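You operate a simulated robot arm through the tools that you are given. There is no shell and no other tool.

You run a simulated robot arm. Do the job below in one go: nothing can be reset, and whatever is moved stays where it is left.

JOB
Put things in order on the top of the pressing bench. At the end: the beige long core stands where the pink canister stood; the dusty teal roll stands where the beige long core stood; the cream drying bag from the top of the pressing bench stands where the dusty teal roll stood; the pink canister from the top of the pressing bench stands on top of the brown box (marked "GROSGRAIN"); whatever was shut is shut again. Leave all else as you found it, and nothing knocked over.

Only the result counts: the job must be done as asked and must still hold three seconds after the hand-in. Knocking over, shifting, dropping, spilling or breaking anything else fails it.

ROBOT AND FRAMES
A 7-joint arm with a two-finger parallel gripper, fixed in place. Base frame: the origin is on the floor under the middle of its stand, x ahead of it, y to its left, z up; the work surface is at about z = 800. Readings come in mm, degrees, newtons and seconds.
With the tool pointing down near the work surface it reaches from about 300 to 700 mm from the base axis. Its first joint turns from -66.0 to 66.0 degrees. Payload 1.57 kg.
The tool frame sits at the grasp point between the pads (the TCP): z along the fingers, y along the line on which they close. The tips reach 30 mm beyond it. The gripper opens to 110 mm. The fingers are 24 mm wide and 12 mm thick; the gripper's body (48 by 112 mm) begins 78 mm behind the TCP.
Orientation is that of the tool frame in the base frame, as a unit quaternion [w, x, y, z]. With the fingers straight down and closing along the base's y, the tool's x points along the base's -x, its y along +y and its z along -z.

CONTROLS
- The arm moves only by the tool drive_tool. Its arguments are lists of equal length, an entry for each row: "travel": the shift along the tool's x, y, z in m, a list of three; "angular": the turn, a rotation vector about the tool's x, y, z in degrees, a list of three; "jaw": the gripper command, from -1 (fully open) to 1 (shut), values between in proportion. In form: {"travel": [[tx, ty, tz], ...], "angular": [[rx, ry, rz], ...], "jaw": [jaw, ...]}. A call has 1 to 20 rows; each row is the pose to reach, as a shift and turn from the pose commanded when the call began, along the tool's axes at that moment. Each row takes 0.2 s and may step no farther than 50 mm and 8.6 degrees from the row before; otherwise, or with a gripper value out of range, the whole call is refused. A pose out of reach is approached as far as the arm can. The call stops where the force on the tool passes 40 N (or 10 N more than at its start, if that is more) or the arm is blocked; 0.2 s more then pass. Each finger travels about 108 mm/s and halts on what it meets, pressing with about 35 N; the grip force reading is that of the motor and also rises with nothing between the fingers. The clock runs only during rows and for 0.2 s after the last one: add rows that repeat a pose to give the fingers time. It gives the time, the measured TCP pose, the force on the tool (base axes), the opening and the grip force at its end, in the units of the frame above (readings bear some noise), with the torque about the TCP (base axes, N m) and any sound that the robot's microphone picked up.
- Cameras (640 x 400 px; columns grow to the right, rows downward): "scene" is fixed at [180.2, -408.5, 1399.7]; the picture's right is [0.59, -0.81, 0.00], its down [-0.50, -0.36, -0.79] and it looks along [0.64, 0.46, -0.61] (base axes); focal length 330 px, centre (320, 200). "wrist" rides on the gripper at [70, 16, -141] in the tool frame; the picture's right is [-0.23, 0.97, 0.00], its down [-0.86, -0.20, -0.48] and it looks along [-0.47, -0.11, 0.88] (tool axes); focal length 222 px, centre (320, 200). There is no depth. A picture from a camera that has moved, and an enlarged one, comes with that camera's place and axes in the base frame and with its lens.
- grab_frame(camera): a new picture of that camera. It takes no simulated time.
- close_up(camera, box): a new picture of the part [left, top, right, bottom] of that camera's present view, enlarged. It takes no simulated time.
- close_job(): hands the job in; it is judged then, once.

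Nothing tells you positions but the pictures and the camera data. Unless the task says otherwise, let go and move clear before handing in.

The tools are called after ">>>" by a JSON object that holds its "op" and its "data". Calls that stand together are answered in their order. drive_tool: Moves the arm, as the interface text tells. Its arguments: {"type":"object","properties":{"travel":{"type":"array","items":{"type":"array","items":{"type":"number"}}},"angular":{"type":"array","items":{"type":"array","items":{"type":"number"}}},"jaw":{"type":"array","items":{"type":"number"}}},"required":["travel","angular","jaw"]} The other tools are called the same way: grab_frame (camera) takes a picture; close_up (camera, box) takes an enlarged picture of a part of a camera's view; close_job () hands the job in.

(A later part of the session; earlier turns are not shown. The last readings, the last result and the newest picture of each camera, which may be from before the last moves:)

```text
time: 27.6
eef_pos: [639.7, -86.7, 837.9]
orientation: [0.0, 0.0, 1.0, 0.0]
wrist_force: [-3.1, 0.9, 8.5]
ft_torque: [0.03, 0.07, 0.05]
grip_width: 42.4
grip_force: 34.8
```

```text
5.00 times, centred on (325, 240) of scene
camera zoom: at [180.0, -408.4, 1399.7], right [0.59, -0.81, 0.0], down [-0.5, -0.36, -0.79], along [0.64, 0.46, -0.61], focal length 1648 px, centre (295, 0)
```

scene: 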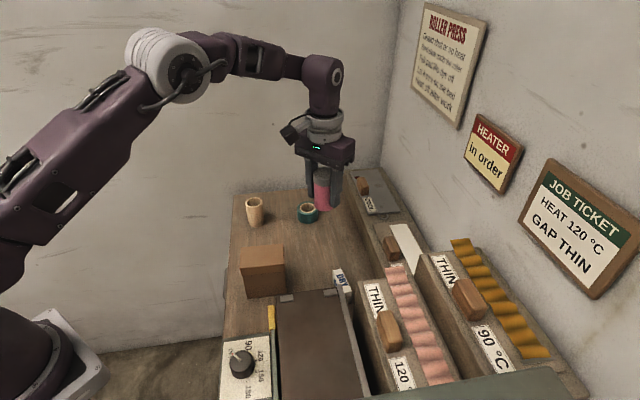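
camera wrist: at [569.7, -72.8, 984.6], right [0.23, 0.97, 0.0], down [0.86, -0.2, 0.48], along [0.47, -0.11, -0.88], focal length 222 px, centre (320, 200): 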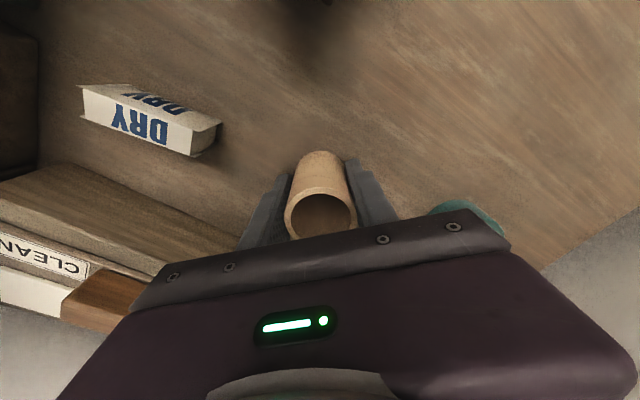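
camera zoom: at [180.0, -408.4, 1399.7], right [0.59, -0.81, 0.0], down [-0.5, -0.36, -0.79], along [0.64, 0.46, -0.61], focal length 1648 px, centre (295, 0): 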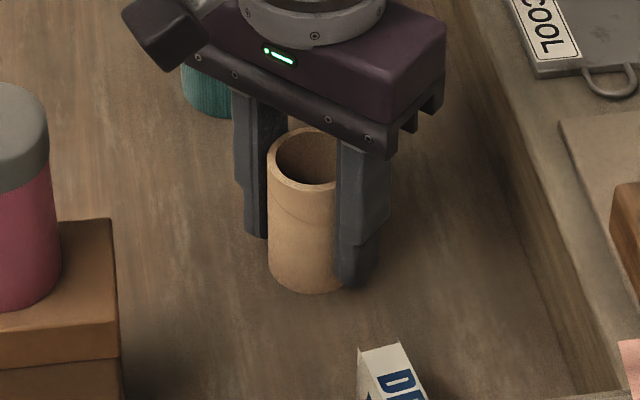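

The core has touched down lightly at 8.5 N. Releasing, then rising straight up.

>>> {"op": "drive_tool", "data": {"travel": [[0, 0, 0], [0, 0, 0], [0, 0, 0], [0, 0, 0], [0, 0, 0]], "angular": [[0, 0, 0], [0, 0, 0], [0, 0, 0], [0, 0, 0], [0, 0, 0]], "jaw": [0.2, 0.1, 0.0, -0.2, -0.5]}}

>>> {"op": "drive_tool", "data": {"travel": [[0, 0, -0.03], [0, 0, -0.07], [0, 0, -0.11], [0, 0, -0.15], [0, 0, -0.16]], "angular": [[0, 0, 0], [0, 0, 0], [0, 0, 0], [0, 0, 0], [0, 0, 0]], "jaw": [-0.6, -0.6, -0.8, -1, -1]}}

>>> {"op": "grab_frame", "data": {"camera": "wrist"}}

>>> {"op": "close_up", "data": {"camera": "scene", "box": [220, 180, 380, 280]}}

```text
time: 28.8
eef_pos: [639.2, -86.6, 837.3]
orientation: [0.0, 0.0, 1.0, -0.001]
wrist_force: [-0.2, 0.0, -0.4]
ft_torque: [-0.01, -0.04, -0.01]
grip_width: 82.3
grip_force: 0.1
```

```text
time: 30.0
eef_pos: [638.8, -86.7, 998.5]
orientation: [-0.001, -0.001, 1.0, 0.0]
wrist_force: [0.2, 0.0, -0.1]
ft_torque: [0.02, 0.01, -0.01]
grip_width: 109.7
grip_force: 0.1
```

```text
taken
camera wrist: at [569.4, -71.2, 1140.7], right [0.23, 0.97, 0.0], down [0.86, -0.2, 0.48], along [0.47, -0.11, -0.88], focal length 222 px, centre (320, 200)
```

wrist: 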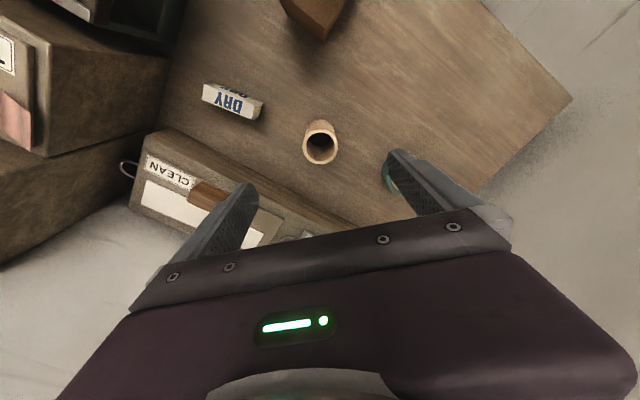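

```text
4.00 times, centred on (300, 230) of scene
camera zoom: at [180.2, -408.5, 1399.7], right [0.59, -0.81, 0.0], down [-0.5, -0.36, -0.79], along [0.64, 0.46, -0.61], focal length 1318 px, centre (400, 80)
```

zoom: 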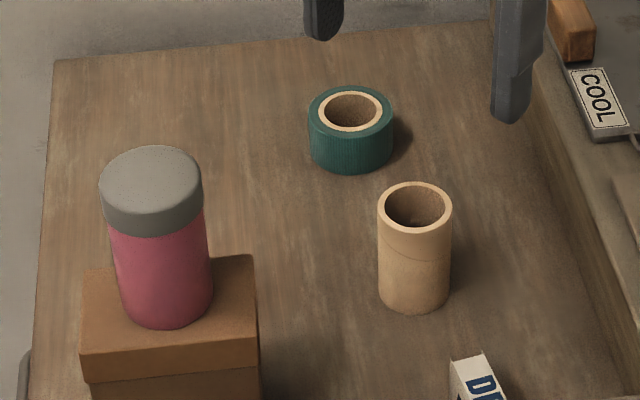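

The core now stands at the canister's old spot, within a couple of mm. For the roll I'll tilt the hand outward by 15° about the closing axis while moving above it.

>>> {"op": "drive_tool", "data": {"travel": [[-0.01, 0.03, 0.0], [-0.03, 0.06, 0.01], [-0.055, 0.09, 0.025], [-0.0835, 0.1125, 0.038], [-0.0835, 0.1125, 0.038]], "angular": [[0, -6, 0], [0, -12, 0], [0, -15, 0], [0, -15, 0], [0, -15, 0]], "jaw": [-1, -1, -1, -1, -1]}}

>>> {"op": "grab_frame", "data": {"camera": "wrist"}}

>>> {"op": "grab_frame", "data": {"camera": "scene"}}

```text
time: 31.2
eef_pos: [724.4, 25.8, 959.4]
orientation: [0.131, 0.0, 0.991, 0.0]
wrist_force: [0.3, -0.8, 0.5]
ft_torque: [-0.01, 0.01, -0.02]
grip_width: 109.9
grip_force: 0.0
```

```text
taken
camera wrist: at [620.1, 41.4, 1078.6], right [0.22, 0.97, 0.06], down [0.7, -0.2, 0.68], along [0.68, -0.11, -0.73], focal length 222 px, centre (320, 200)
```

wrist: 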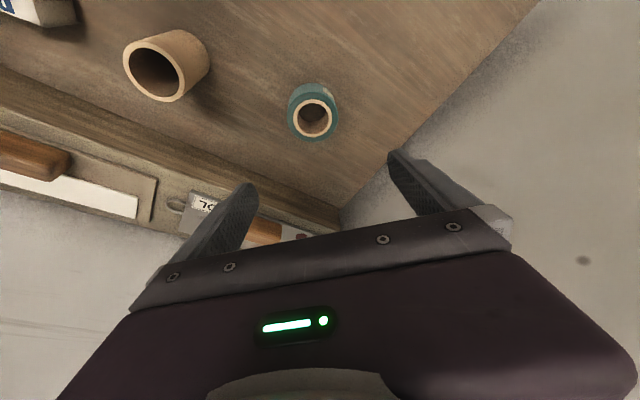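

```text
taken
```

scene: 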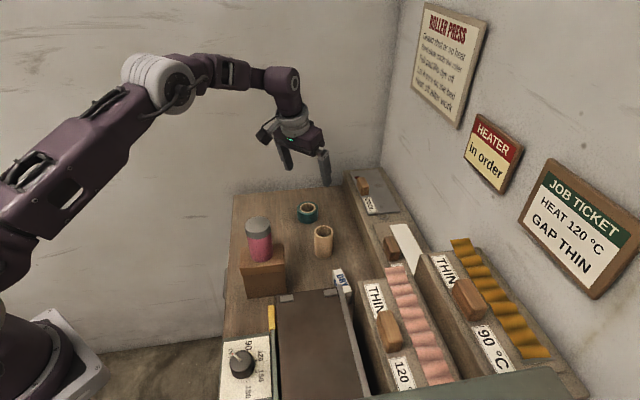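

With the tilt, the reach is fine. I'll zoom to localise the roll exactly.

>>> {"op": "close_up", "data": {"camera": "wrist", "box": [270, 70, 350, 150]}}

```text
5.00 times, centred on (310, 110) of wrist
camera zoom: at [620.1, 41.4, 1078.6], right [0.22, 0.97, 0.06], down [0.7, -0.2, 0.68], along [0.68, -0.11, -0.73], focal length 1111 px, centre (370, 650)
```

zoom: 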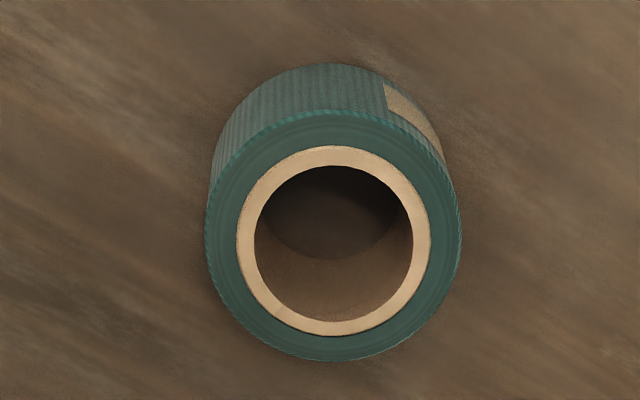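

The roll is at about (722.4, 25), 58 mm wide and 34 tall. Coming down over it with the hand still tilted 15°.

>>> {"op": "drive_tool", "data": {"travel": [[0.0112, -0.0001, 0.0349], [0.0223, -0.0002, 0.0698], [0.0316, -0.0003, 0.0989], [0.0372, -0.0003, 0.1163], [0.0372, -0.0003, 0.1163]], "angular": [[0, 0, 0], [0, 0, 0], [0, 0, 0], [0, 0, 0], [0, 0, 0]], "jaw": [-1, -1, -1, -1, -1]}}

>>> {"op": "grab_frame", "data": {"camera": "wrist"}}

>>> {"op": "close_up", "data": {"camera": "scene", "box": [250, 140, 370, 240]}}

```text
time: 32.4
eef_pos: [717.2, 26.3, 838.4]
orientation: [0.13, 0.0, 0.991, 0.0]
wrist_force: [-0.5, -0.1, 1.2]
ft_torque: [0.02, 0.01, -0.01]
grip_width: 110.0
grip_force: 0.0
```

```text
taken
camera wrist: at [613.7, 41.7, 956.4], right [0.22, 0.97, 0.06], down [0.7, -0.2, 0.68], along [0.68, -0.11, -0.73], focal length 222 px, centre (320, 200)
```

wrist: 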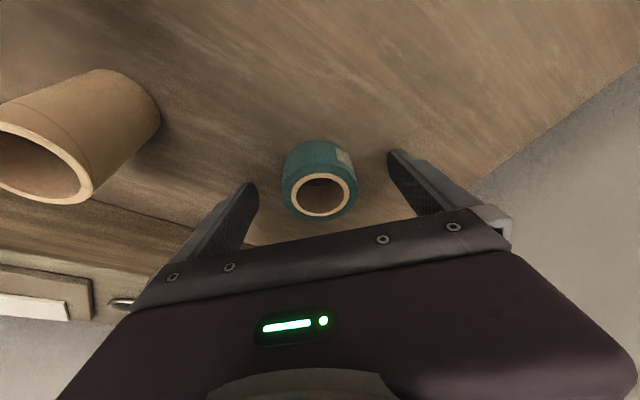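

```text
4.00 times, centred on (310, 190) of scene
camera zoom: at [180.2, -408.5, 1399.7], right [0.59, -0.81, 0.0], down [-0.5, -0.36, -0.79], along [0.64, 0.46, -0.61], focal length 1318 px, centre (360, 240)
```

zoom: 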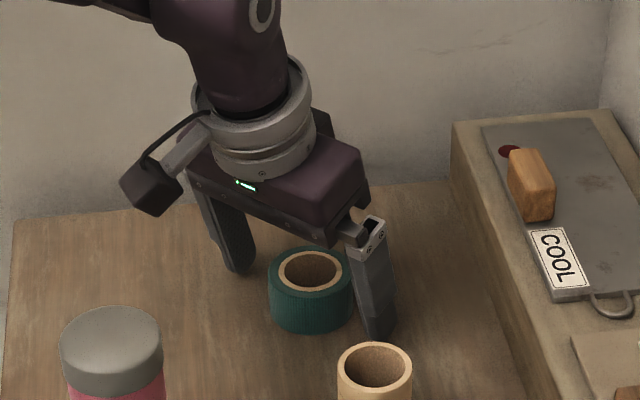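

>>> {"op": "drive_tool", "data": {"travel": [[0, 0, 0], [0, 0, 0], [0, 0, 0], [0, 0, 0], [0, 0, 0]], "angular": [[0, 0, 0], [0, 0, 0], [0, 0, 0], [0, 0, 0], [0, 0, 0]], "jaw": [-0.6, -0.2, 0.2, 0.6, 1]}}

>>> {"op": "grab_frame", "data": {"camera": "wrist"}}

```text
time: 33.6
eef_pos: [717.0, 25.2, 837.6]
orientation: [0.13, 0.0, 0.991, 0.001]
wrist_force: [-0.1, 0.7, -0.1]
ft_torque: [-0.02, -0.02, 0.01]
grip_width: 55.7
grip_force: 35.0
```

```text
taken
camera wrist: at [613.7, 41.7, 956.7], right [0.22, 0.97, 0.06], down [0.7, -0.2, 0.68], along [0.68, -0.11, -0.73], focal length 222 px, centre (320, 200)
```

wrist: 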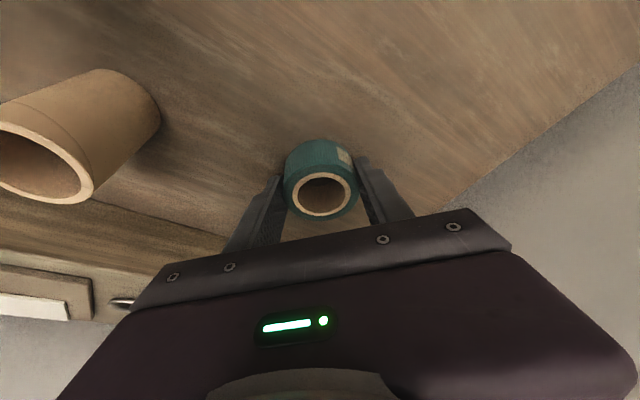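

I'm holding the roll at 56 mm. I'll lift it straight up and carry it, at the same tilt, to where the core stood.

>>> {"op": "drive_tool", "data": {"travel": [[-0.0052, 0, -0.0193], [-0.0155, 0, -0.058], [-0.0259, 0, -0.0966], [-0.0311, 0, -0.1159], [-0.0068, 0.0245, -0.1224], [0.0174, 0.0491, -0.1289], [0.0417, 0.0736, -0.1354], [0.0659, 0.0981, -0.1419], [0.0659, 0.0981, -0.1419]], "angular": [[0, 0, 0], [0, 0, 0], [0, 0, 0], [0, 0, 0], [0, 0, 0], [0, 0, 0], [0, 0, 0], [0, 0, 0], [0, 0, 0]], "jaw": [1, 1, 1, 1, 1, 1, 1, 1, 1]}}

>>> {"op": "grab_frame", "data": {"camera": "wrist"}}

>>> {"op": "close_up", "data": {"camera": "scene", "box": [200, 120, 380, 260]}}

```text
time: 35.6
eef_pos: [615.9, 124.4, 957.1]
orientation: [0.13, 0.0, 0.992, 0.0]
wrist_force: [-0.2, 0.3, -1.3]
ft_torque: [-0.01, -0.01, 0.0]
grip_width: 55.6
grip_force: 35.4
```

```text
taken
camera wrist: at [511.4, 139.9, 1077.0], right [0.22, 0.97, 0.06], down [0.7, -0.2, 0.68], along [0.68, -0.11, -0.73], focal length 222 px, centre (320, 200)
```

wrist: 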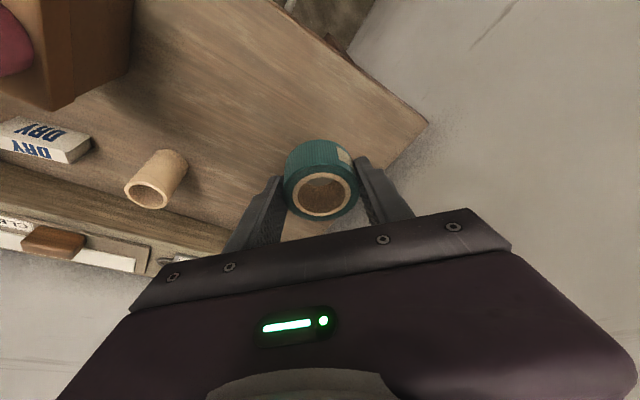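

```text
2.86 times, centred on (290, 190) of scene
camera zoom: at [180.2, -408.5, 1399.7], right [0.59, -0.81, 0.0], down [-0.5, -0.36, -0.79], along [0.64, 0.46, -0.61], focal length 942 px, centre (406, 229)
```

zoom: 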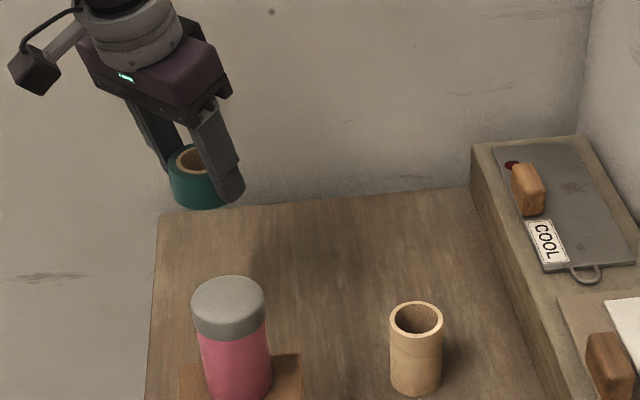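

The roll hangs over the core's old spot. I'll trim by 1.5 mm and lower.

>>> {"op": "drive_tool", "data": {"travel": [[0.0087, -0.0001, 0.034], [0.0173, -0.0002, 0.068], [0.0246, -0.0003, 0.0964], [0.0289, -0.0003, 0.1134], [0.0289, -0.0003, 0.1134]], "angular": [[0, 0, 0], [0, 0, 0], [0, 0, 0], [0, 0, 0], [0, 0, 0]], "jaw": [1, 1, 1, 1, 1]}}

>>> {"op": "close_up", "data": {"camera": "scene", "box": [220, 140, 320, 240]}}

>>> {"op": "grab_frame", "data": {"camera": "wrist"}}

```text
time: 36.8
eef_pos: [617.5, 123.7, 839.6]
orientation: [0.13, 0.0, 0.992, 0.0]
wrist_force: [-0.4, 0.0, 0.2]
ft_torque: [0.02, -0.04, 0.0]
grip_width: 55.7
grip_force: 35.5
```

```text
4.00 times, centred on (270, 190) of scene
camera zoom: at [180.2, -408.5, 1399.7], right [0.59, -0.81, 0.0], down [-0.5, -0.36, -0.79], along [0.64, 0.46, -0.61], focal length 1318 px, centre (520, 240)
```

zoom: 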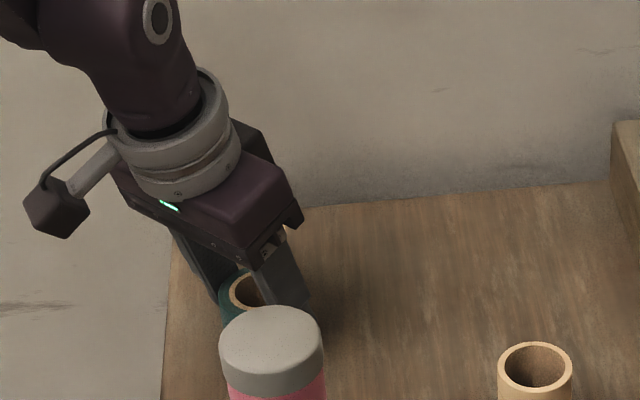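

```text
taken
camera wrist: at [513.7, 138.6, 959.4], right [0.22, 0.97, 0.06], down [0.7, -0.2, 0.68], along [0.68, -0.11, -0.73], focal length 222 px, centre (320, 200)
```

wrist: 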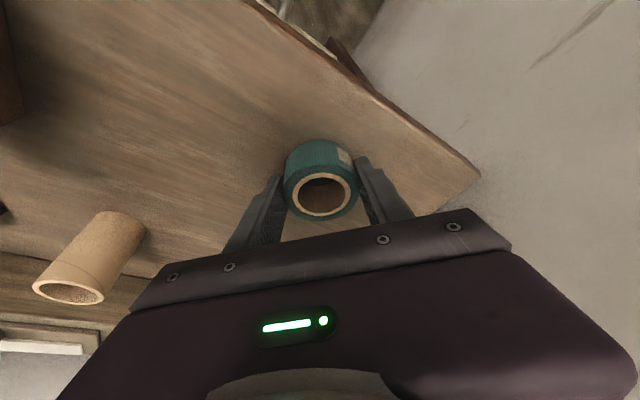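

>>> {"op": "drive_tool", "data": {"travel": [[0.0003, 0, 0.001], [0.0005, 0, 0.0019], [0.0007, 0, 0.0026], [0.0007, 0, 0.0026]], "angular": [[0, 0, 0], [0, 0, 0], [0, 0, 0], [0, 0, 0]], "jaw": [1, 1, 1, 1]}}

```text
time: 37.8
eef_pos: [617.5, 124.3, 837.5]
orientation: [0.131, 0.0, 0.991, 0.0]
wrist_force: [0.2, 0.1, -1.1]
ft_torque: [-0.01, 0.01, 0.02]
grip_width: 55.8
grip_force: 35.1
```

>>> {"op": "drive_tool", "data": {"travel": [[0.0003, 0, 0.001], [0.0004, 0, 0.0015], [0.0004, 0, 0.0015]], "angular": [[0, 0, 0], [0, 0, 0], [0, 0, 0]], "jaw": [1, 1, 1]}}

```text
time: 38.6
eef_pos: [618.2, 122.5, 836.4]
orientation: [0.132, 0.0, 0.991, 0.0]
wrist_force: [-6.8, -0.8, 22.4]
ft_torque: [-0.06, 0.22, 0.03]
grip_width: 55.9
grip_force: 34.9
```

The roll is down, with 22 N of contact. I'll ease off slightly and release.

>>> {"op": "drive_tool", "data": {"travel": [[-0.0002, 0, -0.0008], [-0.0002, 0, -0.0008]], "angular": [[0, 0, 0], [0, 0, 0]], "jaw": [1, 1]}}

>>> {"op": "drive_tool", "data": {"travel": [[0, 0, 0], [0, 0, 0], [0, 0, 0], [0, 0, 0], [0, 0, 0]], "angular": [[0, 0, 0], [0, 0, 0], [0, 0, 0], [0, 0, 0], [0, 0, 0]], "jaw": [-0.03, -0.1, -0.25, -0.5, -0.8]}}

>>> {"op": "grab_frame", "data": {"camera": "wrist"}}

```text
time: 39.2
eef_pos: [618.3, 123.8, 837.1]
orientation: [0.132, 0.0, 0.991, 0.0]
wrist_force: [-1.3, 1.5, 17.1]
ft_torque: [-0.02, -0.08, 0.02]
grip_width: 55.7
grip_force: 35.1
```

```text
time: 40.4
eef_pos: [618.4, 122.9, 837.4]
orientation: [0.131, 0.0, 0.991, 0.0]
wrist_force: [-0.1, 0.1, 0.4]
ft_torque: [-0.01, 0.02, -0.02]
grip_width: 99.0
grip_force: 0.1
```

```text
taken
camera wrist: at [514.0, 138.2, 956.0], right [0.22, 0.97, 0.06], down [0.7, -0.2, 0.68], along [0.68, -0.11, -0.73], focal length 222 px, centre (320, 200)
```

wrist: 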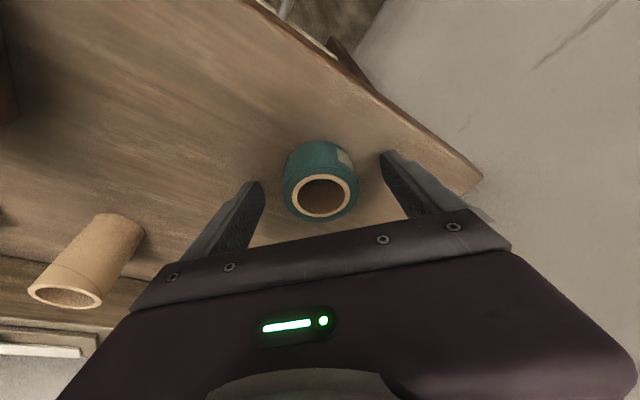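

The roll is released and upright. I'll rise straight up and bring the hand back to vertical.

>>> {"op": "drive_tool", "data": {"travel": [[-0.0104, 0, -0.0386], [-0.0207, 0, -0.0773], [-0.0311, 0, -0.1159], [-0.0414, 0, -0.1545], [-0.0414, 0, -0.1545], [-0.0414, 0, -0.1545]], "angular": [[0, 0, 0], [0, 0, 0], [0, 0, 0], [0, 7.5, 0], [0, 15, 0], [0, 15, 0]], "jaw": [-1, -1, -1, -1, -1, -1]}}

>>> {"op": "grab_frame", "data": {"camera": "wrist"}}

>>> {"op": "grab_frame", "data": {"camera": "scene"}}

```text
time: 41.8
eef_pos: [619.6, 124.2, 997.5]
orientation: [0.0, 0.001, 1.0, 0.001]
wrist_force: [0.7, 0.7, -0.2]
ft_torque: [-0.04, -0.05, 0.0]
grip_width: 110.0
grip_force: 0.0
```

```text
taken
camera wrist: at [549.2, 139.4, 1139.1], right [0.23, 0.97, 0.0], down [0.86, -0.2, 0.48], along [0.47, -0.11, -0.88], focal length 222 px, centre (320, 200)
```

wrist: 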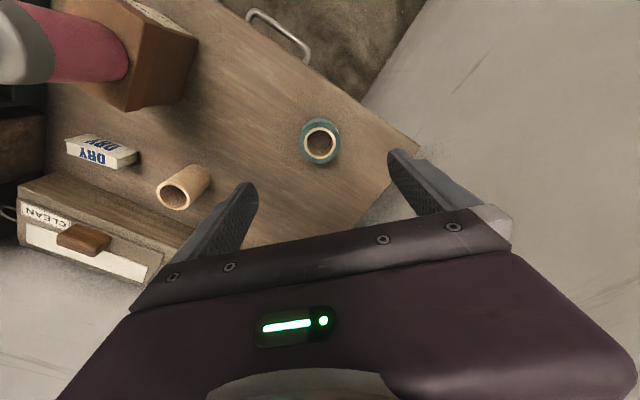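

```text
taken
```

scene: 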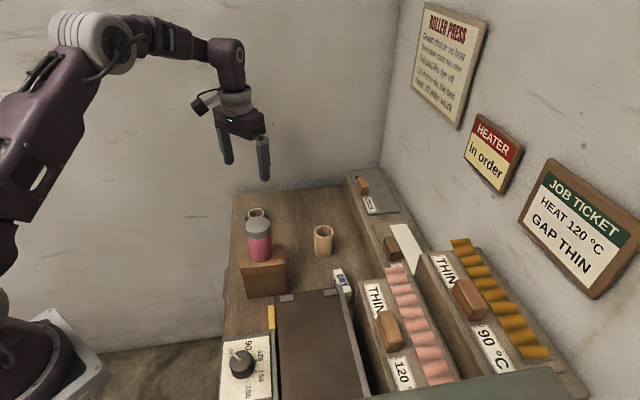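

I'll verify where the roll and core ended up.

>>> {"op": "close_up", "data": {"camera": "wrist", "box": [280, 105, 360, 185]}}

>>> {"op": "close_up", "data": {"camera": "wrist", "box": [40, 110, 220, 230]}}

```text
5.00 times, centred on (320, 145) of wrist
camera zoom: at [549.2, 139.4, 1139.1], right [0.23, 0.97, 0.0], down [0.86, -0.2, 0.48], along [0.47, -0.11, -0.88], focal length 1111 px, centre (320, 475)
```

zoom: 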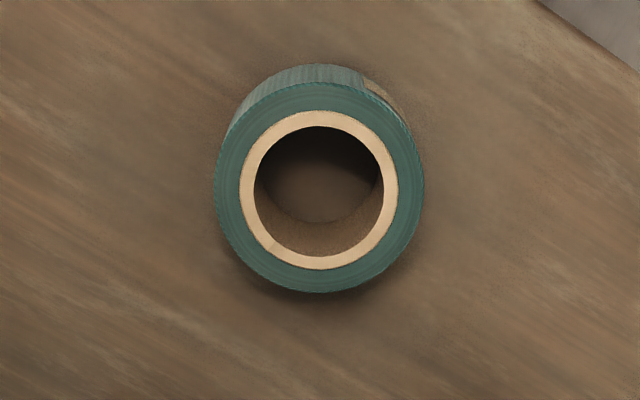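

```text
3.33 times, centred on (130, 170) of wrist
camera zoom: at [549.2, 139.4, 1139.1], right [0.23, 0.97, 0.0], down [0.86, -0.2, 0.48], along [0.47, -0.11, -0.88], focal length 740 px, centre (953, 300)
```

zoom: 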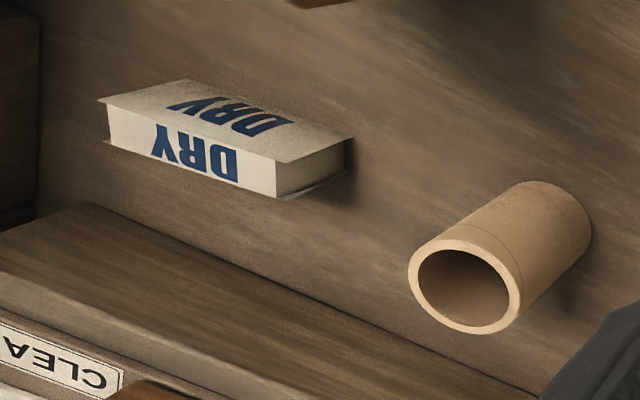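

The roll sits at about (623, 122), where the core stood, and the core at about (638, −88). Next is the bag: I'll turn the wrist about 126° in free space so the camera side faces away from the press, and narrow the jaws.

>>> {"op": "drive_tool", "data": {"travel": [[0, 0, -0.004], [0, 0, -0.008], [0, 0, -0.012], [0, 0, -0.016], [0, 0, -0.02], [0, 0, -0.024], [0, 0, -0.028], [0, 0, -0.032], [0, 0, -0.036], [0, 0, -0.04], [0, 0, -0.04], [0, 0, -0.04], [0, 0, -0.04], [0, 0, -0.04], [0, 0, -0.04], [0, 0, -0.04]], "angular": [[0, 0, 8.37], [0, 0, 16.75], [0, 0, 25.12], [0, 0, 33.49], [0, 0, 41.87], [0, 0, 50.24], [0, 0, 58.61], [0, 0, 66.99], [0, 0, 75.36], [0, 0, 83.73], [0, 0, 92.11], [0, 0, 100.48], [0, 0, 108.85], [0, 0, 117.23], [0, 0, 125.6], [0, 0, 125.6]], "jaw": [-1, -0.8, -0.6, -0.4, -0.2, -0.1, -0.1, -0.1, -0.1, -0.1, -0.1, -0.1, -0.1, -0.1, -0.1, -0.1]}}

>>> {"op": "grab_frame", "data": {"camera": "scene"}}

>>> {"op": "grab_frame", "data": {"camera": "wrist"}}

```text
time: 45.2
eef_pos: [618.2, 123.9, 1037.8]
orientation: [0.0, 0.89, 0.456, 0.001]
wrist_force: [0.9, -0.1, 0.3]
ft_torque: [-0.03, 0.0, -0.02]
grip_width: 60.7
grip_force: 0.1
```

```text
taken
```

scene: 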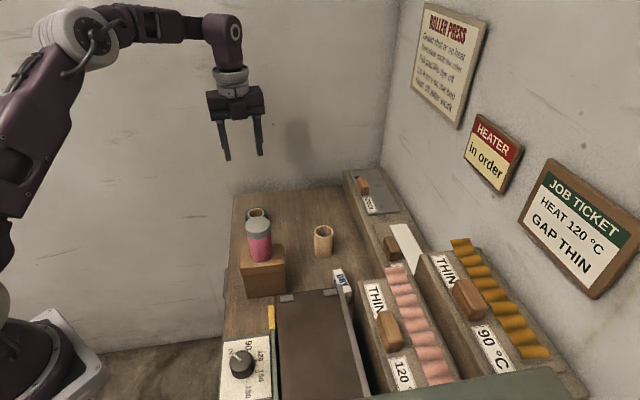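

```text
taken
camera wrist: at [671.5, 169.4, 1179.3], right [0.66, -0.75, 0.0], down [-0.66, -0.58, 0.48], along [-0.36, -0.32, -0.88], focal length 222 px, centre (320, 200)
```

wrist: 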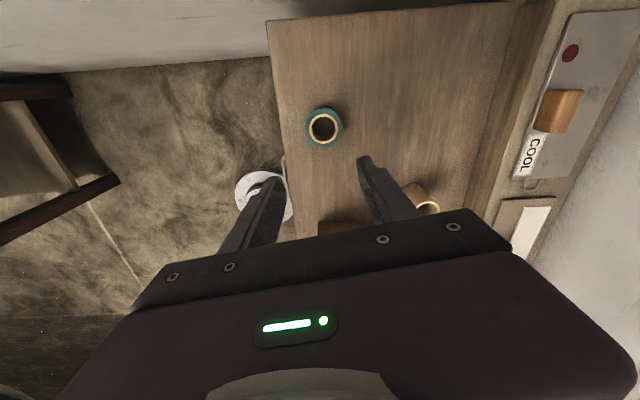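

The wrist turn worked. Now I'll move above the bag at this height.

>>> {"op": "drive_tool", "data": {"travel": [[-0.0404, 0.0202, 0], [-0.0809, 0.0403, 0], [-0.1213, 0.0605, 0], [-0.1618, 0.0807, 0], [-0.2022, 0.1009, 0], [-0.2427, 0.121, 0], [-0.2831, 0.1412, 0], [-0.2831, 0.1412, 0.04], [-0.2831, 0.1412, 0.07], [-0.2831, 0.1412, 0.07]], "angular": [[0, 0, 0], [0, 0, 0], [0, 0, 0], [0, 0, 0], [0, 0, 0], [0, 0, 0], [0, 0, 0], [0, 0, 0], [0, 0, 0], [0, 0, 0]], "jaw": [-0.1, -0.1, -0.1, -0.1, -0.1, -0.1, -0.1, -0.1, -0.1, -0.1]}}

>>> {"op": "grab_frame", "data": {"camera": "scene"}}

>>> {"op": "grab_frame", "data": {"camera": "wrist"}}

>>> {"op": "close_up", "data": {"camera": "wrist", "box": [260, 90, 400, 200]}}

```text
time: 47.4
eef_pos: [568.6, -190.4, 967.3]
orientation: [-0.001, 0.889, 0.457, 0.0]
wrist_force: [-0.2, -0.4, 0.6]
ft_torque: [0.02, -0.02, 0.02]
grip_width: 60.4
grip_force: 0.1
```

```text
taken
```

scene: 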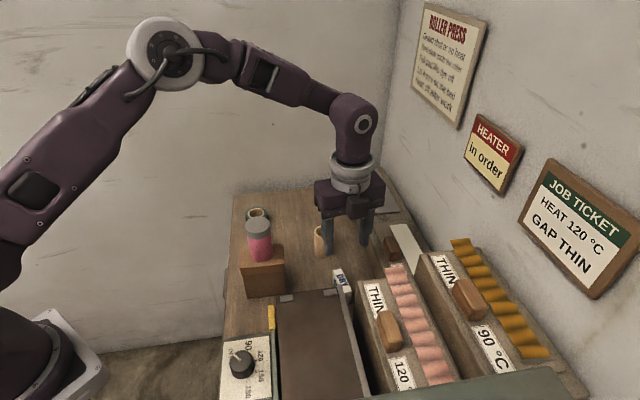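

```text
taken
camera wrist: at [621.6, -143.9, 1109.6], right [0.66, -0.75, 0.0], down [-0.66, -0.58, 0.48], along [-0.36, -0.32, -0.88], focal length 222 px, centre (320, 200)
```

wrist: 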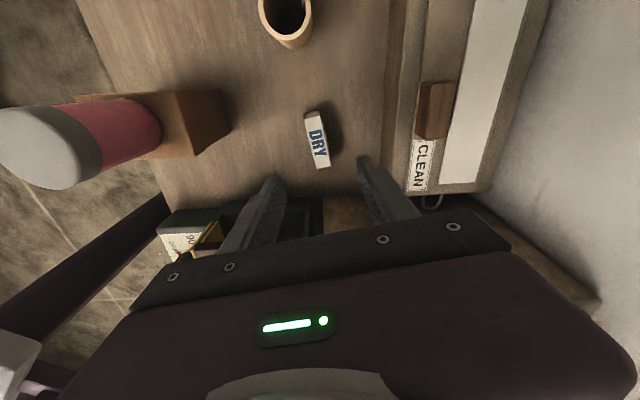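

```text
3.64 times, centred on (330, 145) of wrist
camera zoom: at [621.6, -143.9, 1109.6], right [0.66, -0.75, 0.0], down [-0.66, -0.58, 0.48], along [-0.36, -0.32, -0.88], focal length 808 px, centre (284, 400)
```

zoom: 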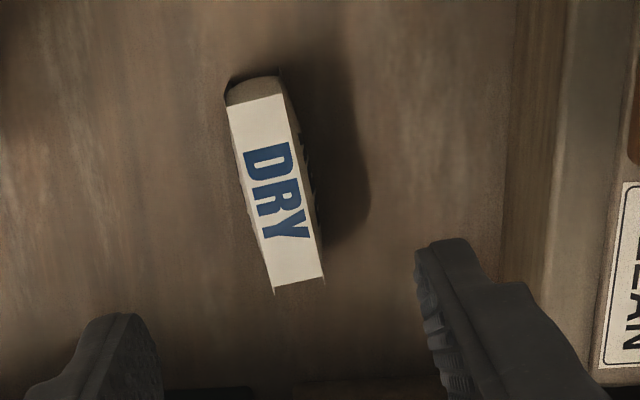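

Both views agree on the bag centre at (567.6, −188.4) with its axis at 54.3°, so my fingers are aligned with its sides. I'll trim by 2–3 mm and go down.

>>> {"op": "drive_tool", "data": {"travel": [[0.002, -0.002, 0.04], [0.002, -0.002, 0.08], [0.002, -0.002, 0.11], [0.002, -0.002, 0.13], [0.002, -0.002, 0.13]], "angular": [[0, 0, 0], [0, 0, 0], [0, 0, 0], [0, 0, 0], [0, 0, 0]], "jaw": [-0.1, -0.1, -0.1, -0.1, -0.1]}}

>>> {"op": "grab_frame", "data": {"camera": "wrist"}}

>>> {"op": "close_up", "data": {"camera": "scene", "box": [280, 170, 420, 310]}}

```text
time: 48.6
eef_pos: [567.8, -187.0, 837.6]
orientation: [0.0, 0.889, 0.457, 0.0]
wrist_force: [0.1, 0.0, -0.5]
ft_torque: [0.0, 0.05, 0.0]
grip_width: 60.3
grip_force: 0.1
```

```text
taken
camera wrist: at [620.9, -141.2, 980.0], right [0.66, -0.75, 0.0], down [-0.66, -0.58, 0.48], along [-0.36, -0.32, -0.88], focal length 222 px, centre (320, 200)
```

wrist: 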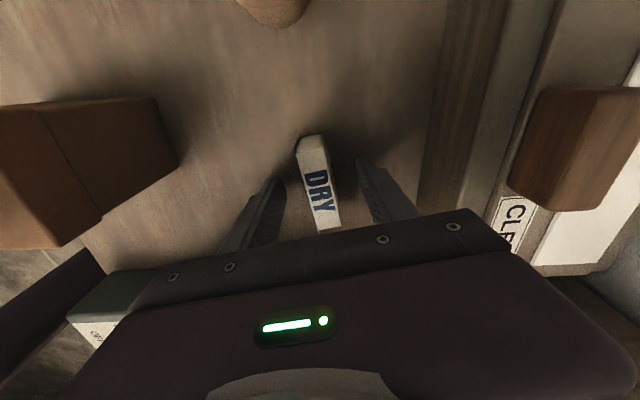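

```text
2.86 times, centred on (350, 240) of scene
camera zoom: at [180.2, -408.5, 1399.7], right [0.59, -0.81, 0.0], down [-0.5, -0.36, -0.79], along [0.64, 0.46, -0.61], focal length 942 px, centre (234, 86)
```

zoom: 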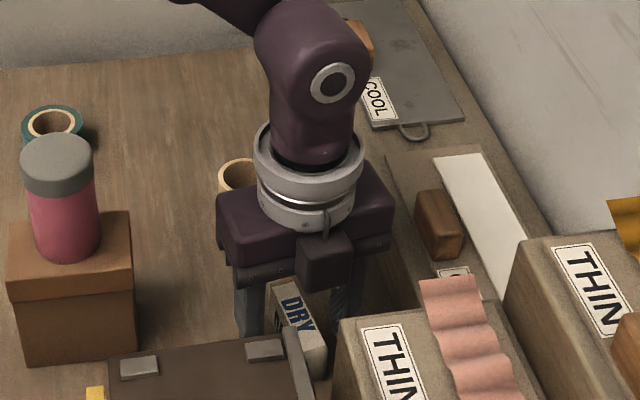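

I'm down around the bag with no contact yet. Closing on it.

>>> {"op": "drive_tool", "data": {"travel": [[0, 0, 0], [0, 0, 0], [0, 0, 0], [0, 0, 0], [0, 0, 0]], "angular": [[0, 0, 0], [0, 0, 0], [0, 0, 0], [0, 0, 0], [0, 0, 0]], "jaw": [0.2, 0.5, 0.8, 1, 1]}}

>>> {"op": "grab_frame", "data": {"camera": "wrist"}}

```text
time: 49.8
eef_pos: [567.2, -187.9, 837.7]
orientation: [0.0, 0.889, 0.457, 0.0]
wrist_force: [-0.5, 0.1, 0.1]
ft_torque: [0.07, -0.05, -0.03]
grip_width: 25.0
grip_force: 35.1
```

```text
taken
camera wrist: at [620.8, -141.2, 980.2], right [0.66, -0.75, 0.0], down [-0.66, -0.58, 0.48], along [-0.36, -0.32, -0.88], focal length 222 px, centre (320, 200)
```

wrist: 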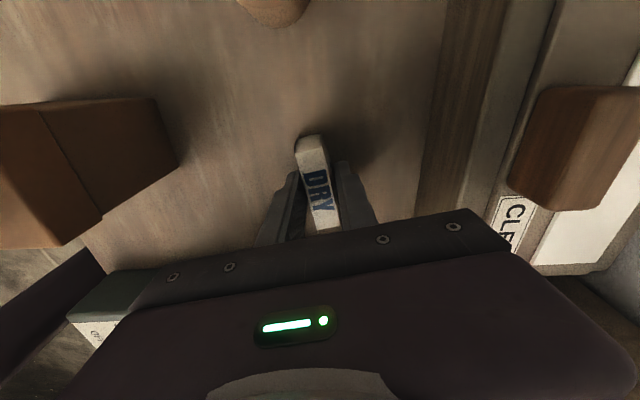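

I'm holding the bag, 25 mm at its bulge. I'll lift it straight up and check.

>>> {"op": "drive_tool", "data": {"travel": [[0, 0, -0.01], [0, 0, -0.03], [0, 0, -0.07], [0, 0, -0.11], [0, 0, -0.15], [0, 0, -0.15]], "angular": [[0, 0, 0], [0, 0, 0], [0, 0, 0], [0, 0, 0], [0, 0, 0], [0, 0, 0]], "jaw": [1, 1, 1, 1, 1, 1]}}

>>> {"op": "grab_frame", "data": {"camera": "wrist"}}

>>> {"op": "grab_frame", "data": {"camera": "scene"}}

```text
time: 51.2
eef_pos: [567.7, -187.2, 989.6]
orientation: [0.0, 0.889, 0.457, 0.0]
wrist_force: [0.4, -0.6, -0.6]
ft_torque: [-0.01, 0.0, -0.01]
grip_width: 24.9
grip_force: 34.7
```

```text
taken
camera wrist: at [621.5, -141.3, 1132.4], right [0.66, -0.75, 0.0], down [-0.66, -0.58, 0.48], along [-0.36, -0.32, -0.88], focal length 222 px, centre (320, 200)
```

wrist: 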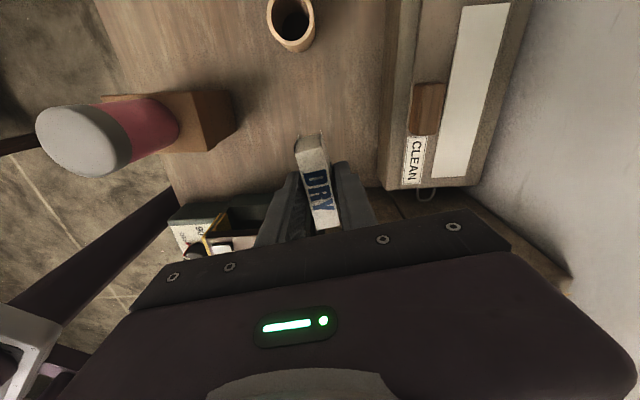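

```text
taken
```

scene: 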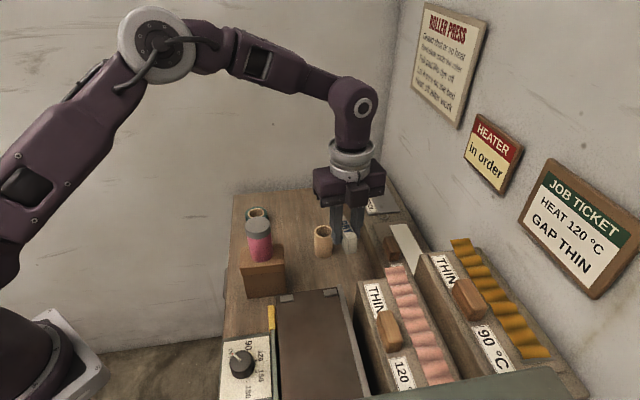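

The bag is up and level. The final spot needs a tilted hand, so I'll first set the bag down in the free middle of the bench with its long axis along x, and then regrasp it tilted.

>>> {"op": "drive_tool", "data": {"travel": [[0.012, -0.0059, 0], [0.024, -0.0119, 0], [0.0361, -0.0178, 0], [0.0481, -0.0237, 0], [0.0601, -0.0296, 0], [0.0721, -0.0356, 0], [0.0841, -0.0415, 0], [0.0962, -0.0474, 0], [0.1082, -0.0533, 0], [0.1202, -0.0593, 0], [0.1322, -0.0652, 0], [0.1442, -0.0711, 0], [0.1563, -0.077, 0], [0.1683, -0.083, 0], [0.1803, -0.0889, 0], [0.1803, -0.0889, 0]], "angular": [[0, 0, -8.37], [0, 0, -16.75], [0, 0, -25.12], [0, 0, -33.49], [0, 0, -41.87], [0, 0, -50.24], [0, 0, -58.61], [0, 0, -66.99], [0, 0, -75.36], [0, 0, -83.73], [0, 0, -92.11], [0, 0, -100.48], [0, 0, -108.85], [0, 0, -117.23], [0, 0, -125.6], [0, 0, -125.6]], "jaw": [1, 1, 1, 1, 1, 1, 1, 1, 1, 1, 1, 1, 1, 1, 1, 1]}}

>>> {"op": "grab_frame", "data": {"camera": "wrist"}}

>>> {"op": "grab_frame", "data": {"camera": "scene"}}

```text
time: 54.6
eef_pos: [600.3, 12.8, 988.1]
orientation: [0.0, -0.001, 1.0, 0.0]
wrist_force: [-0.2, 0.5, -0.7]
ft_torque: [0.02, 0.02, 0.0]
grip_width: 25.3
grip_force: 34.9
```

```text
taken
camera wrist: at [530.6, 27.9, 1129.1], right [0.23, 0.97, 0.0], down [0.86, -0.2, 0.48], along [0.47, -0.11, -0.88], focal length 222 px, centre (320, 200)
```

wrist: 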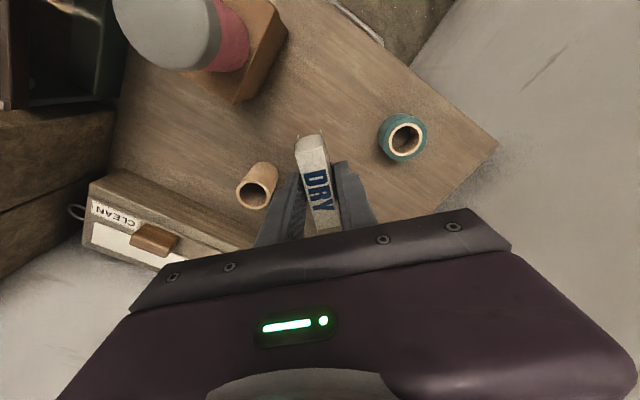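

```text
taken
```

scene: 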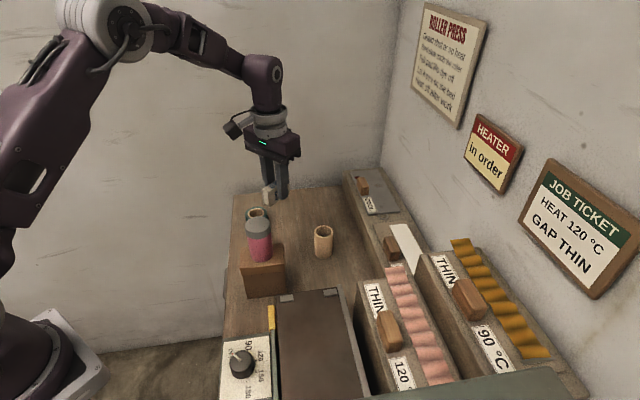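

>>> {"op": "drive_tool", "data": {"travel": [[0, 0, 0.045], [0, 0, 0.09], [0, 0, 0.125], [0, 0, 0.14], [0, 0, 0.146], [0, 0, 0.146]], "angular": [[0, 0, 0], [0, 0, 0], [0, 0, 0], [0, 0, 0], [0, 0, 0], [0, 0, 0]], "jaw": [1, 1, 1, 1, 1, 1]}}

>>> {"op": "close_up", "data": {"camera": "scene", "box": [230, 150, 350, 270]}}

```text
time: 56.0
eef_pos: [600.0, 12.9, 842.6]
orientation: [0.0, 0.0, 1.0, 0.0]
wrist_force: [-0.5, 0.3, -0.2]
ft_torque: [0.05, 0.01, 0.03]
grip_width: 24.9
grip_force: 34.8
```

```text
3.33 times, centred on (290, 210) of scene
camera zoom: at [180.2, -408.5, 1399.7], right [0.59, -0.81, 0.0], down [-0.5, -0.36, -0.79], along [0.64, 0.46, -0.61], focal length 1099 px, centre (420, 167)
```

zoom: 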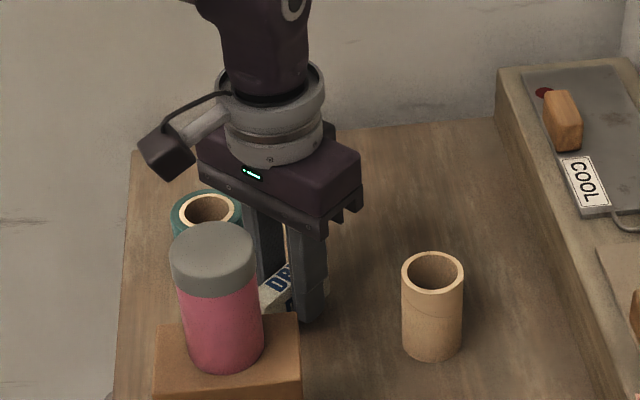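

The bag is about 4 mm above the bench. To give the tilted hand more room from the canister during the regrasp, I'll shift it 38 mm further from the base before setting it down.

>>> {"op": "drive_tool", "data": {"travel": [[0, 0, -0.02], [-0.019, 0.001, -0.02], [-0.038, 0.002, -0.02], [-0.038, 0.002, -0.005], [-0.038, 0.002, 0.0], [-0.038, 0.002, 0.002], [-0.038, 0.002, 0.002]], "angular": [[0, 0, 0], [0, 0, 0], [0, 0, 0], [0, 0, 0], [0, 0, 0], [0, 0, 0], [0, 0, 0]], "jaw": [1, 1, 1, 1, 1, 1, 1]}}

```text
time: 57.6
eef_pos: [640.1, 13.3, 839.7]
orientation: [0.0, 0.0, 1.0, 0.0]
wrist_force: [0.2, 0.6, -1.2]
ft_torque: [0.0, 0.02, 0.0]
grip_width: 24.9
grip_force: 34.8
```

>>> {"op": "drive_tool", "data": {"travel": [[0, 0, 0.001], [0, 0, 0.002], [0, 0, 0.002]], "angular": [[0, 0, 0], [0, 0, 0], [0, 0, 0]], "jaw": [1, 1, 1]}}

```text
time: 58.4
eef_pos: [639.1, 13.7, 839.5]
orientation: [0.001, 0.0, 1.0, -0.001]
wrist_force: [-4.4, 1.9, 17.4]
ft_torque: [0.04, 0.5, 0.01]
grip_width: 24.9
grip_force: 34.8
```

The bag has touched down at 17 N. I'll ease off and release slowly.

>>> {"op": "drive_tool", "data": {"travel": [[0, 0, -0.0007], [0, 0, -0.0007]], "angular": [[0, 0, 0], [0, 0, 0]], "jaw": [1, 1]}}

>>> {"op": "drive_tool", "data": {"travel": [[0, 0, 0], [0, 0, 0], [0, 0, 0], [0, 0, 0], [0, 0, 0], [0, 0, 0]], "angular": [[0, 0, 0], [0, 0, 0], [0, 0, 0], [0, 0, 0], [0, 0, 0], [0, 0, 0]], "jaw": [0.54, 0.5, 0.4, 0.2, 0.0, -0.1]}}

>>> {"op": "grab_frame", "data": {"camera": "wrist"}}

```text
time: 59.0
eef_pos: [639.3, 13.9, 838.3]
orientation: [0.001, 0.0, 1.0, 0.0]
wrist_force: [0.0, 2.0, 12.7]
ft_torque: [0.04, 0.27, 0.0]
grip_width: 24.8
grip_force: 35.0
```

```text
time: 60.4
eef_pos: [639.2, 14.6, 837.3]
orientation: [0.0, 0.0, 1.0, 0.0]
wrist_force: [-0.1, -1.0, 0.5]
ft_torque: [0.0, 0.0, -0.02]
grip_width: 60.7
grip_force: 0.2
```

```text
taken
camera wrist: at [568.8, 29.6, 979.8], right [0.23, 0.97, 0.0], down [0.86, -0.2, 0.48], along [0.47, -0.11, -0.88], focal length 222 px, centre (320, 200)
```

wrist: 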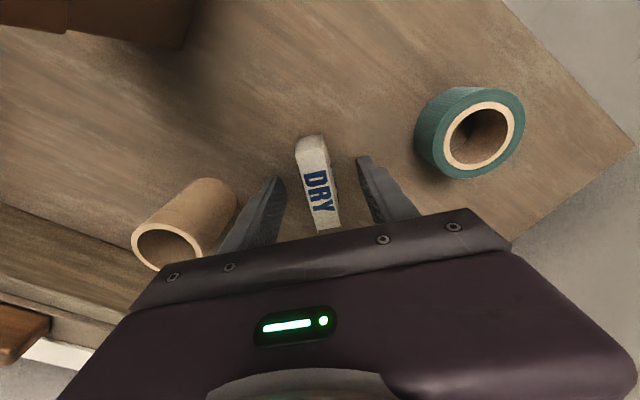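

The bag stands by itself between the open fingers. I'll tilt the hand 15° outward around it, without touching it, for the regrasp.

>>> {"op": "drive_tool", "data": {"travel": [[0.002, 0, -0.001], [0.004, 0, -0.001], [0.005, 0, -0.001], [0.005, 0, -0.001]], "angular": [[0, -5, 0], [0, -10, 0], [0, -15, 0], [0, -15, 0]], "jaw": [-0.1, -0.1, -0.1, -0.1]}}

>>> {"op": "grab_frame", "data": {"camera": "wrist"}}

>>> {"op": "close_up", "data": {"camera": "scene", "box": [230, 150, 350, 270]}}

```text
time: 61.4
eef_pos: [633.0, 14.3, 838.9]
orientation: [0.132, 0.0, 0.991, 0.0]
wrist_force: [1.3, -0.2, -0.9]
ft_torque: [-0.01, -0.02, 0.01]
grip_width: 60.5
grip_force: 0.1
```

```text
taken
camera wrist: at [528.9, 29.2, 958.6], right [0.22, 0.97, 0.06], down [0.7, -0.2, 0.68], along [0.68, -0.11, -0.73], focal length 222 px, centre (320, 200)
```

wrist: 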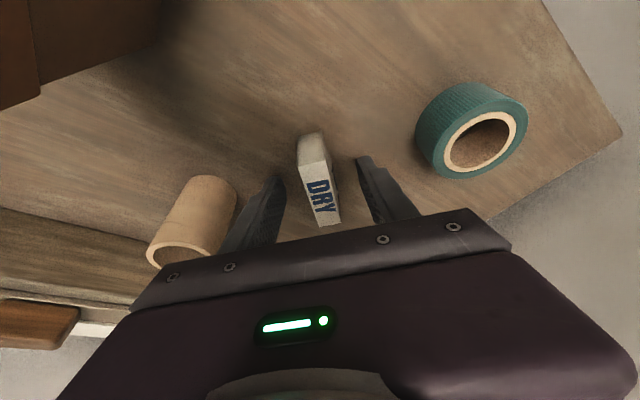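

```text
3.33 times, centred on (290, 210) of scene
camera zoom: at [180.2, -408.5, 1399.7], right [0.59, -0.81, 0.0], down [-0.5, -0.36, -0.79], along [0.64, 0.46, -0.61], focal length 1099 px, centre (420, 167)
```

zoom: 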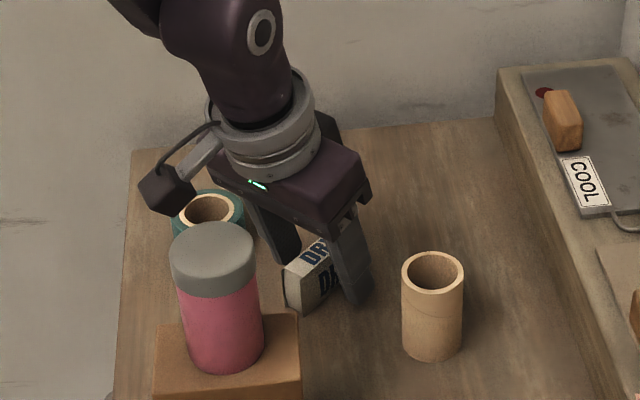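

>>> {"op": "drive_tool", "data": {"travel": [[0, 0, 0], [0, 0, 0], [0, 0, 0], [0, 0, 0], [0, 0, 0]], "angular": [[0, 0, 0], [0, 0, 0], [0, 0, 0], [0, 0, 0], [0, 0, 0]], "jaw": [0.2, 0.4, 0.6, 1, 1]}}

>>> {"op": "close_up", "data": {"camera": "wrist", "box": [260, 110, 380, 240]}}

```text
time: 62.6
eef_pos: [633.0, 13.1, 838.4]
orientation: [0.13, 0.0, 0.991, 0.0]
wrist_force: [0.4, 0.5, 0.0]
ft_torque: [0.01, 0.0, 0.01]
grip_width: 25.1
grip_force: 34.5
```

```text
3.08 times, centred on (320, 175) of wrist
camera zoom: at [529.0, 29.2, 958.6], right [0.22, 0.97, 0.06], down [0.7, -0.2, 0.68], along [0.68, -0.11, -0.73], focal length 684 px, centre (320, 277)
```

zoom: 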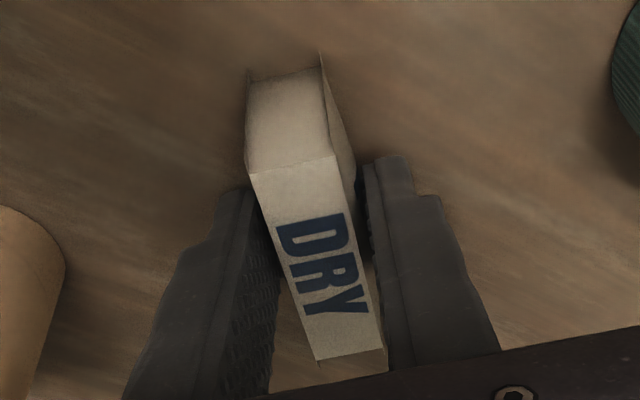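

I'm holding the bag again with the hand tilted. The bag centre is at about (638.5, 13.2), 5.5 mm ahead of the TCP. I'll lift it and carry it to the roll's old spot at (722.4, 25.2).

>>> {"op": "drive_tool", "data": {"travel": [[-0.0039, 0, -0.0145], [-0.0097, 0, -0.0362], [-0.0155, 0, -0.058], [-0.0425, 0.004, -0.0508], [-0.0695, 0.008, -0.0435], [-0.0965, 0.012, -0.0363], [-0.0965, 0.012, -0.0363]], "angular": [[0, 0, 0], [0, 0, 0], [0, 0, 0], [0, 0, 0], [0, 0, 0], [0, 0, 0], [0, 0, 0]], "jaw": [1, 1, 1, 1, 1, 1, 1]}}

>>> {"op": "grab_frame", "data": {"camera": "wrist"}}

>>> {"op": "close_up", "data": {"camera": "scene", "box": [230, 130, 370, 270]}}

```text
time: 64.2
eef_pos: [719.9, 25.0, 897.6]
orientation: [0.131, 0.0, 0.991, -0.001]
wrist_force: [0.1, 0.3, 0.2]
ft_torque: [0.04, -0.01, 0.04]
grip_width: 25.5
grip_force: 34.8
```

```text
taken
camera wrist: at [615.3, 40.7, 1016.9], right [0.22, 0.97, 0.06], down [0.7, -0.2, 0.68], along [0.68, -0.11, -0.73], focal length 222 px, centre (320, 200)
```

wrist: 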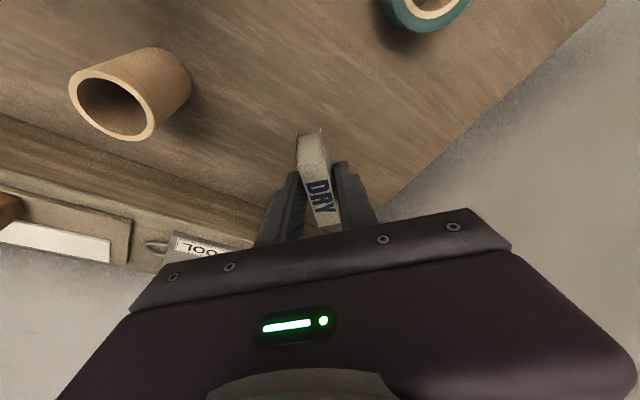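

```text
2.86 times, centred on (300, 200) of scene
camera zoom: at [180.2, -408.5, 1399.7], right [0.59, -0.81, 0.0], down [-0.5, -0.36, -0.79], along [0.64, 0.46, -0.61], focal length 942 px, centre (377, 200)
```

zoom: 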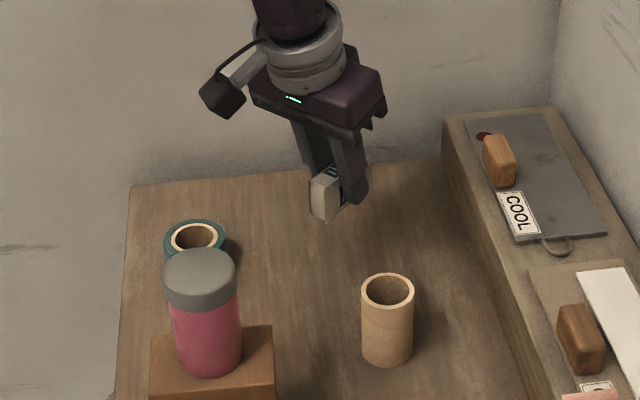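

I'll trim by −2.5 mm in x and lower to just above the bench.

>>> {"op": "drive_tool", "data": {"travel": [[0.0083, 0.0002, 0.0263], [0.014, 0.0003, 0.0443], [0.0166, 0.0004, 0.0525], [0.0166, 0.0004, 0.0525]], "angular": [[0, 0, 0], [0, 0, 0], [0, 0, 0], [0, 0, 0]], "jaw": [1, 1, 1, 1]}}

>>> {"op": "grab_frame", "data": {"camera": "wrist"}}

```text
time: 65.2
eef_pos: [714.7, 26.7, 843.4]
orientation: [0.13, 0.0, 0.992, 0.001]
wrist_force: [-0.1, 0.7, -0.6]
ft_torque: [0.0, -0.02, 0.02]
grip_width: 25.2
grip_force: 34.7
```

```text
taken
camera wrist: at [610.9, 41.4, 962.9], right [0.22, 0.97, 0.06], down [0.7, -0.2, 0.68], along [0.68, -0.11, -0.73], focal length 222 px, centre (320, 200)
```

wrist: 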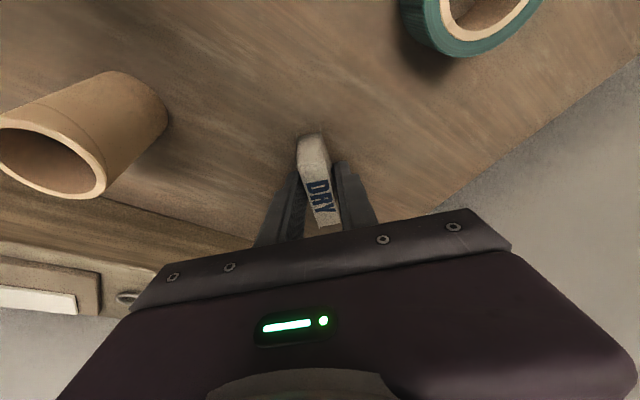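

>>> {"op": "drive_tool", "data": {"travel": [[-0.0012, -0.0003, 0.0012], [-0.0011, -0.0003, 0.0025], [-0.0011, -0.0003, 0.0034], [-0.0011, -0.0003, 0.0034]], "angular": [[0, 0, 0], [0, 0, 0], [0, 0, 0], [0, 0, 0]], "jaw": [1, 1, 1, 1]}}

```text
time: 66.2
eef_pos: [716.1, 25.3, 841.2]
orientation: [0.131, 0.0, 0.991, 0.0]
wrist_force: [0.1, 0.7, -0.3]
ft_torque: [0.01, 0.01, 0.0]
grip_width: 25.3
grip_force: 35.1
```

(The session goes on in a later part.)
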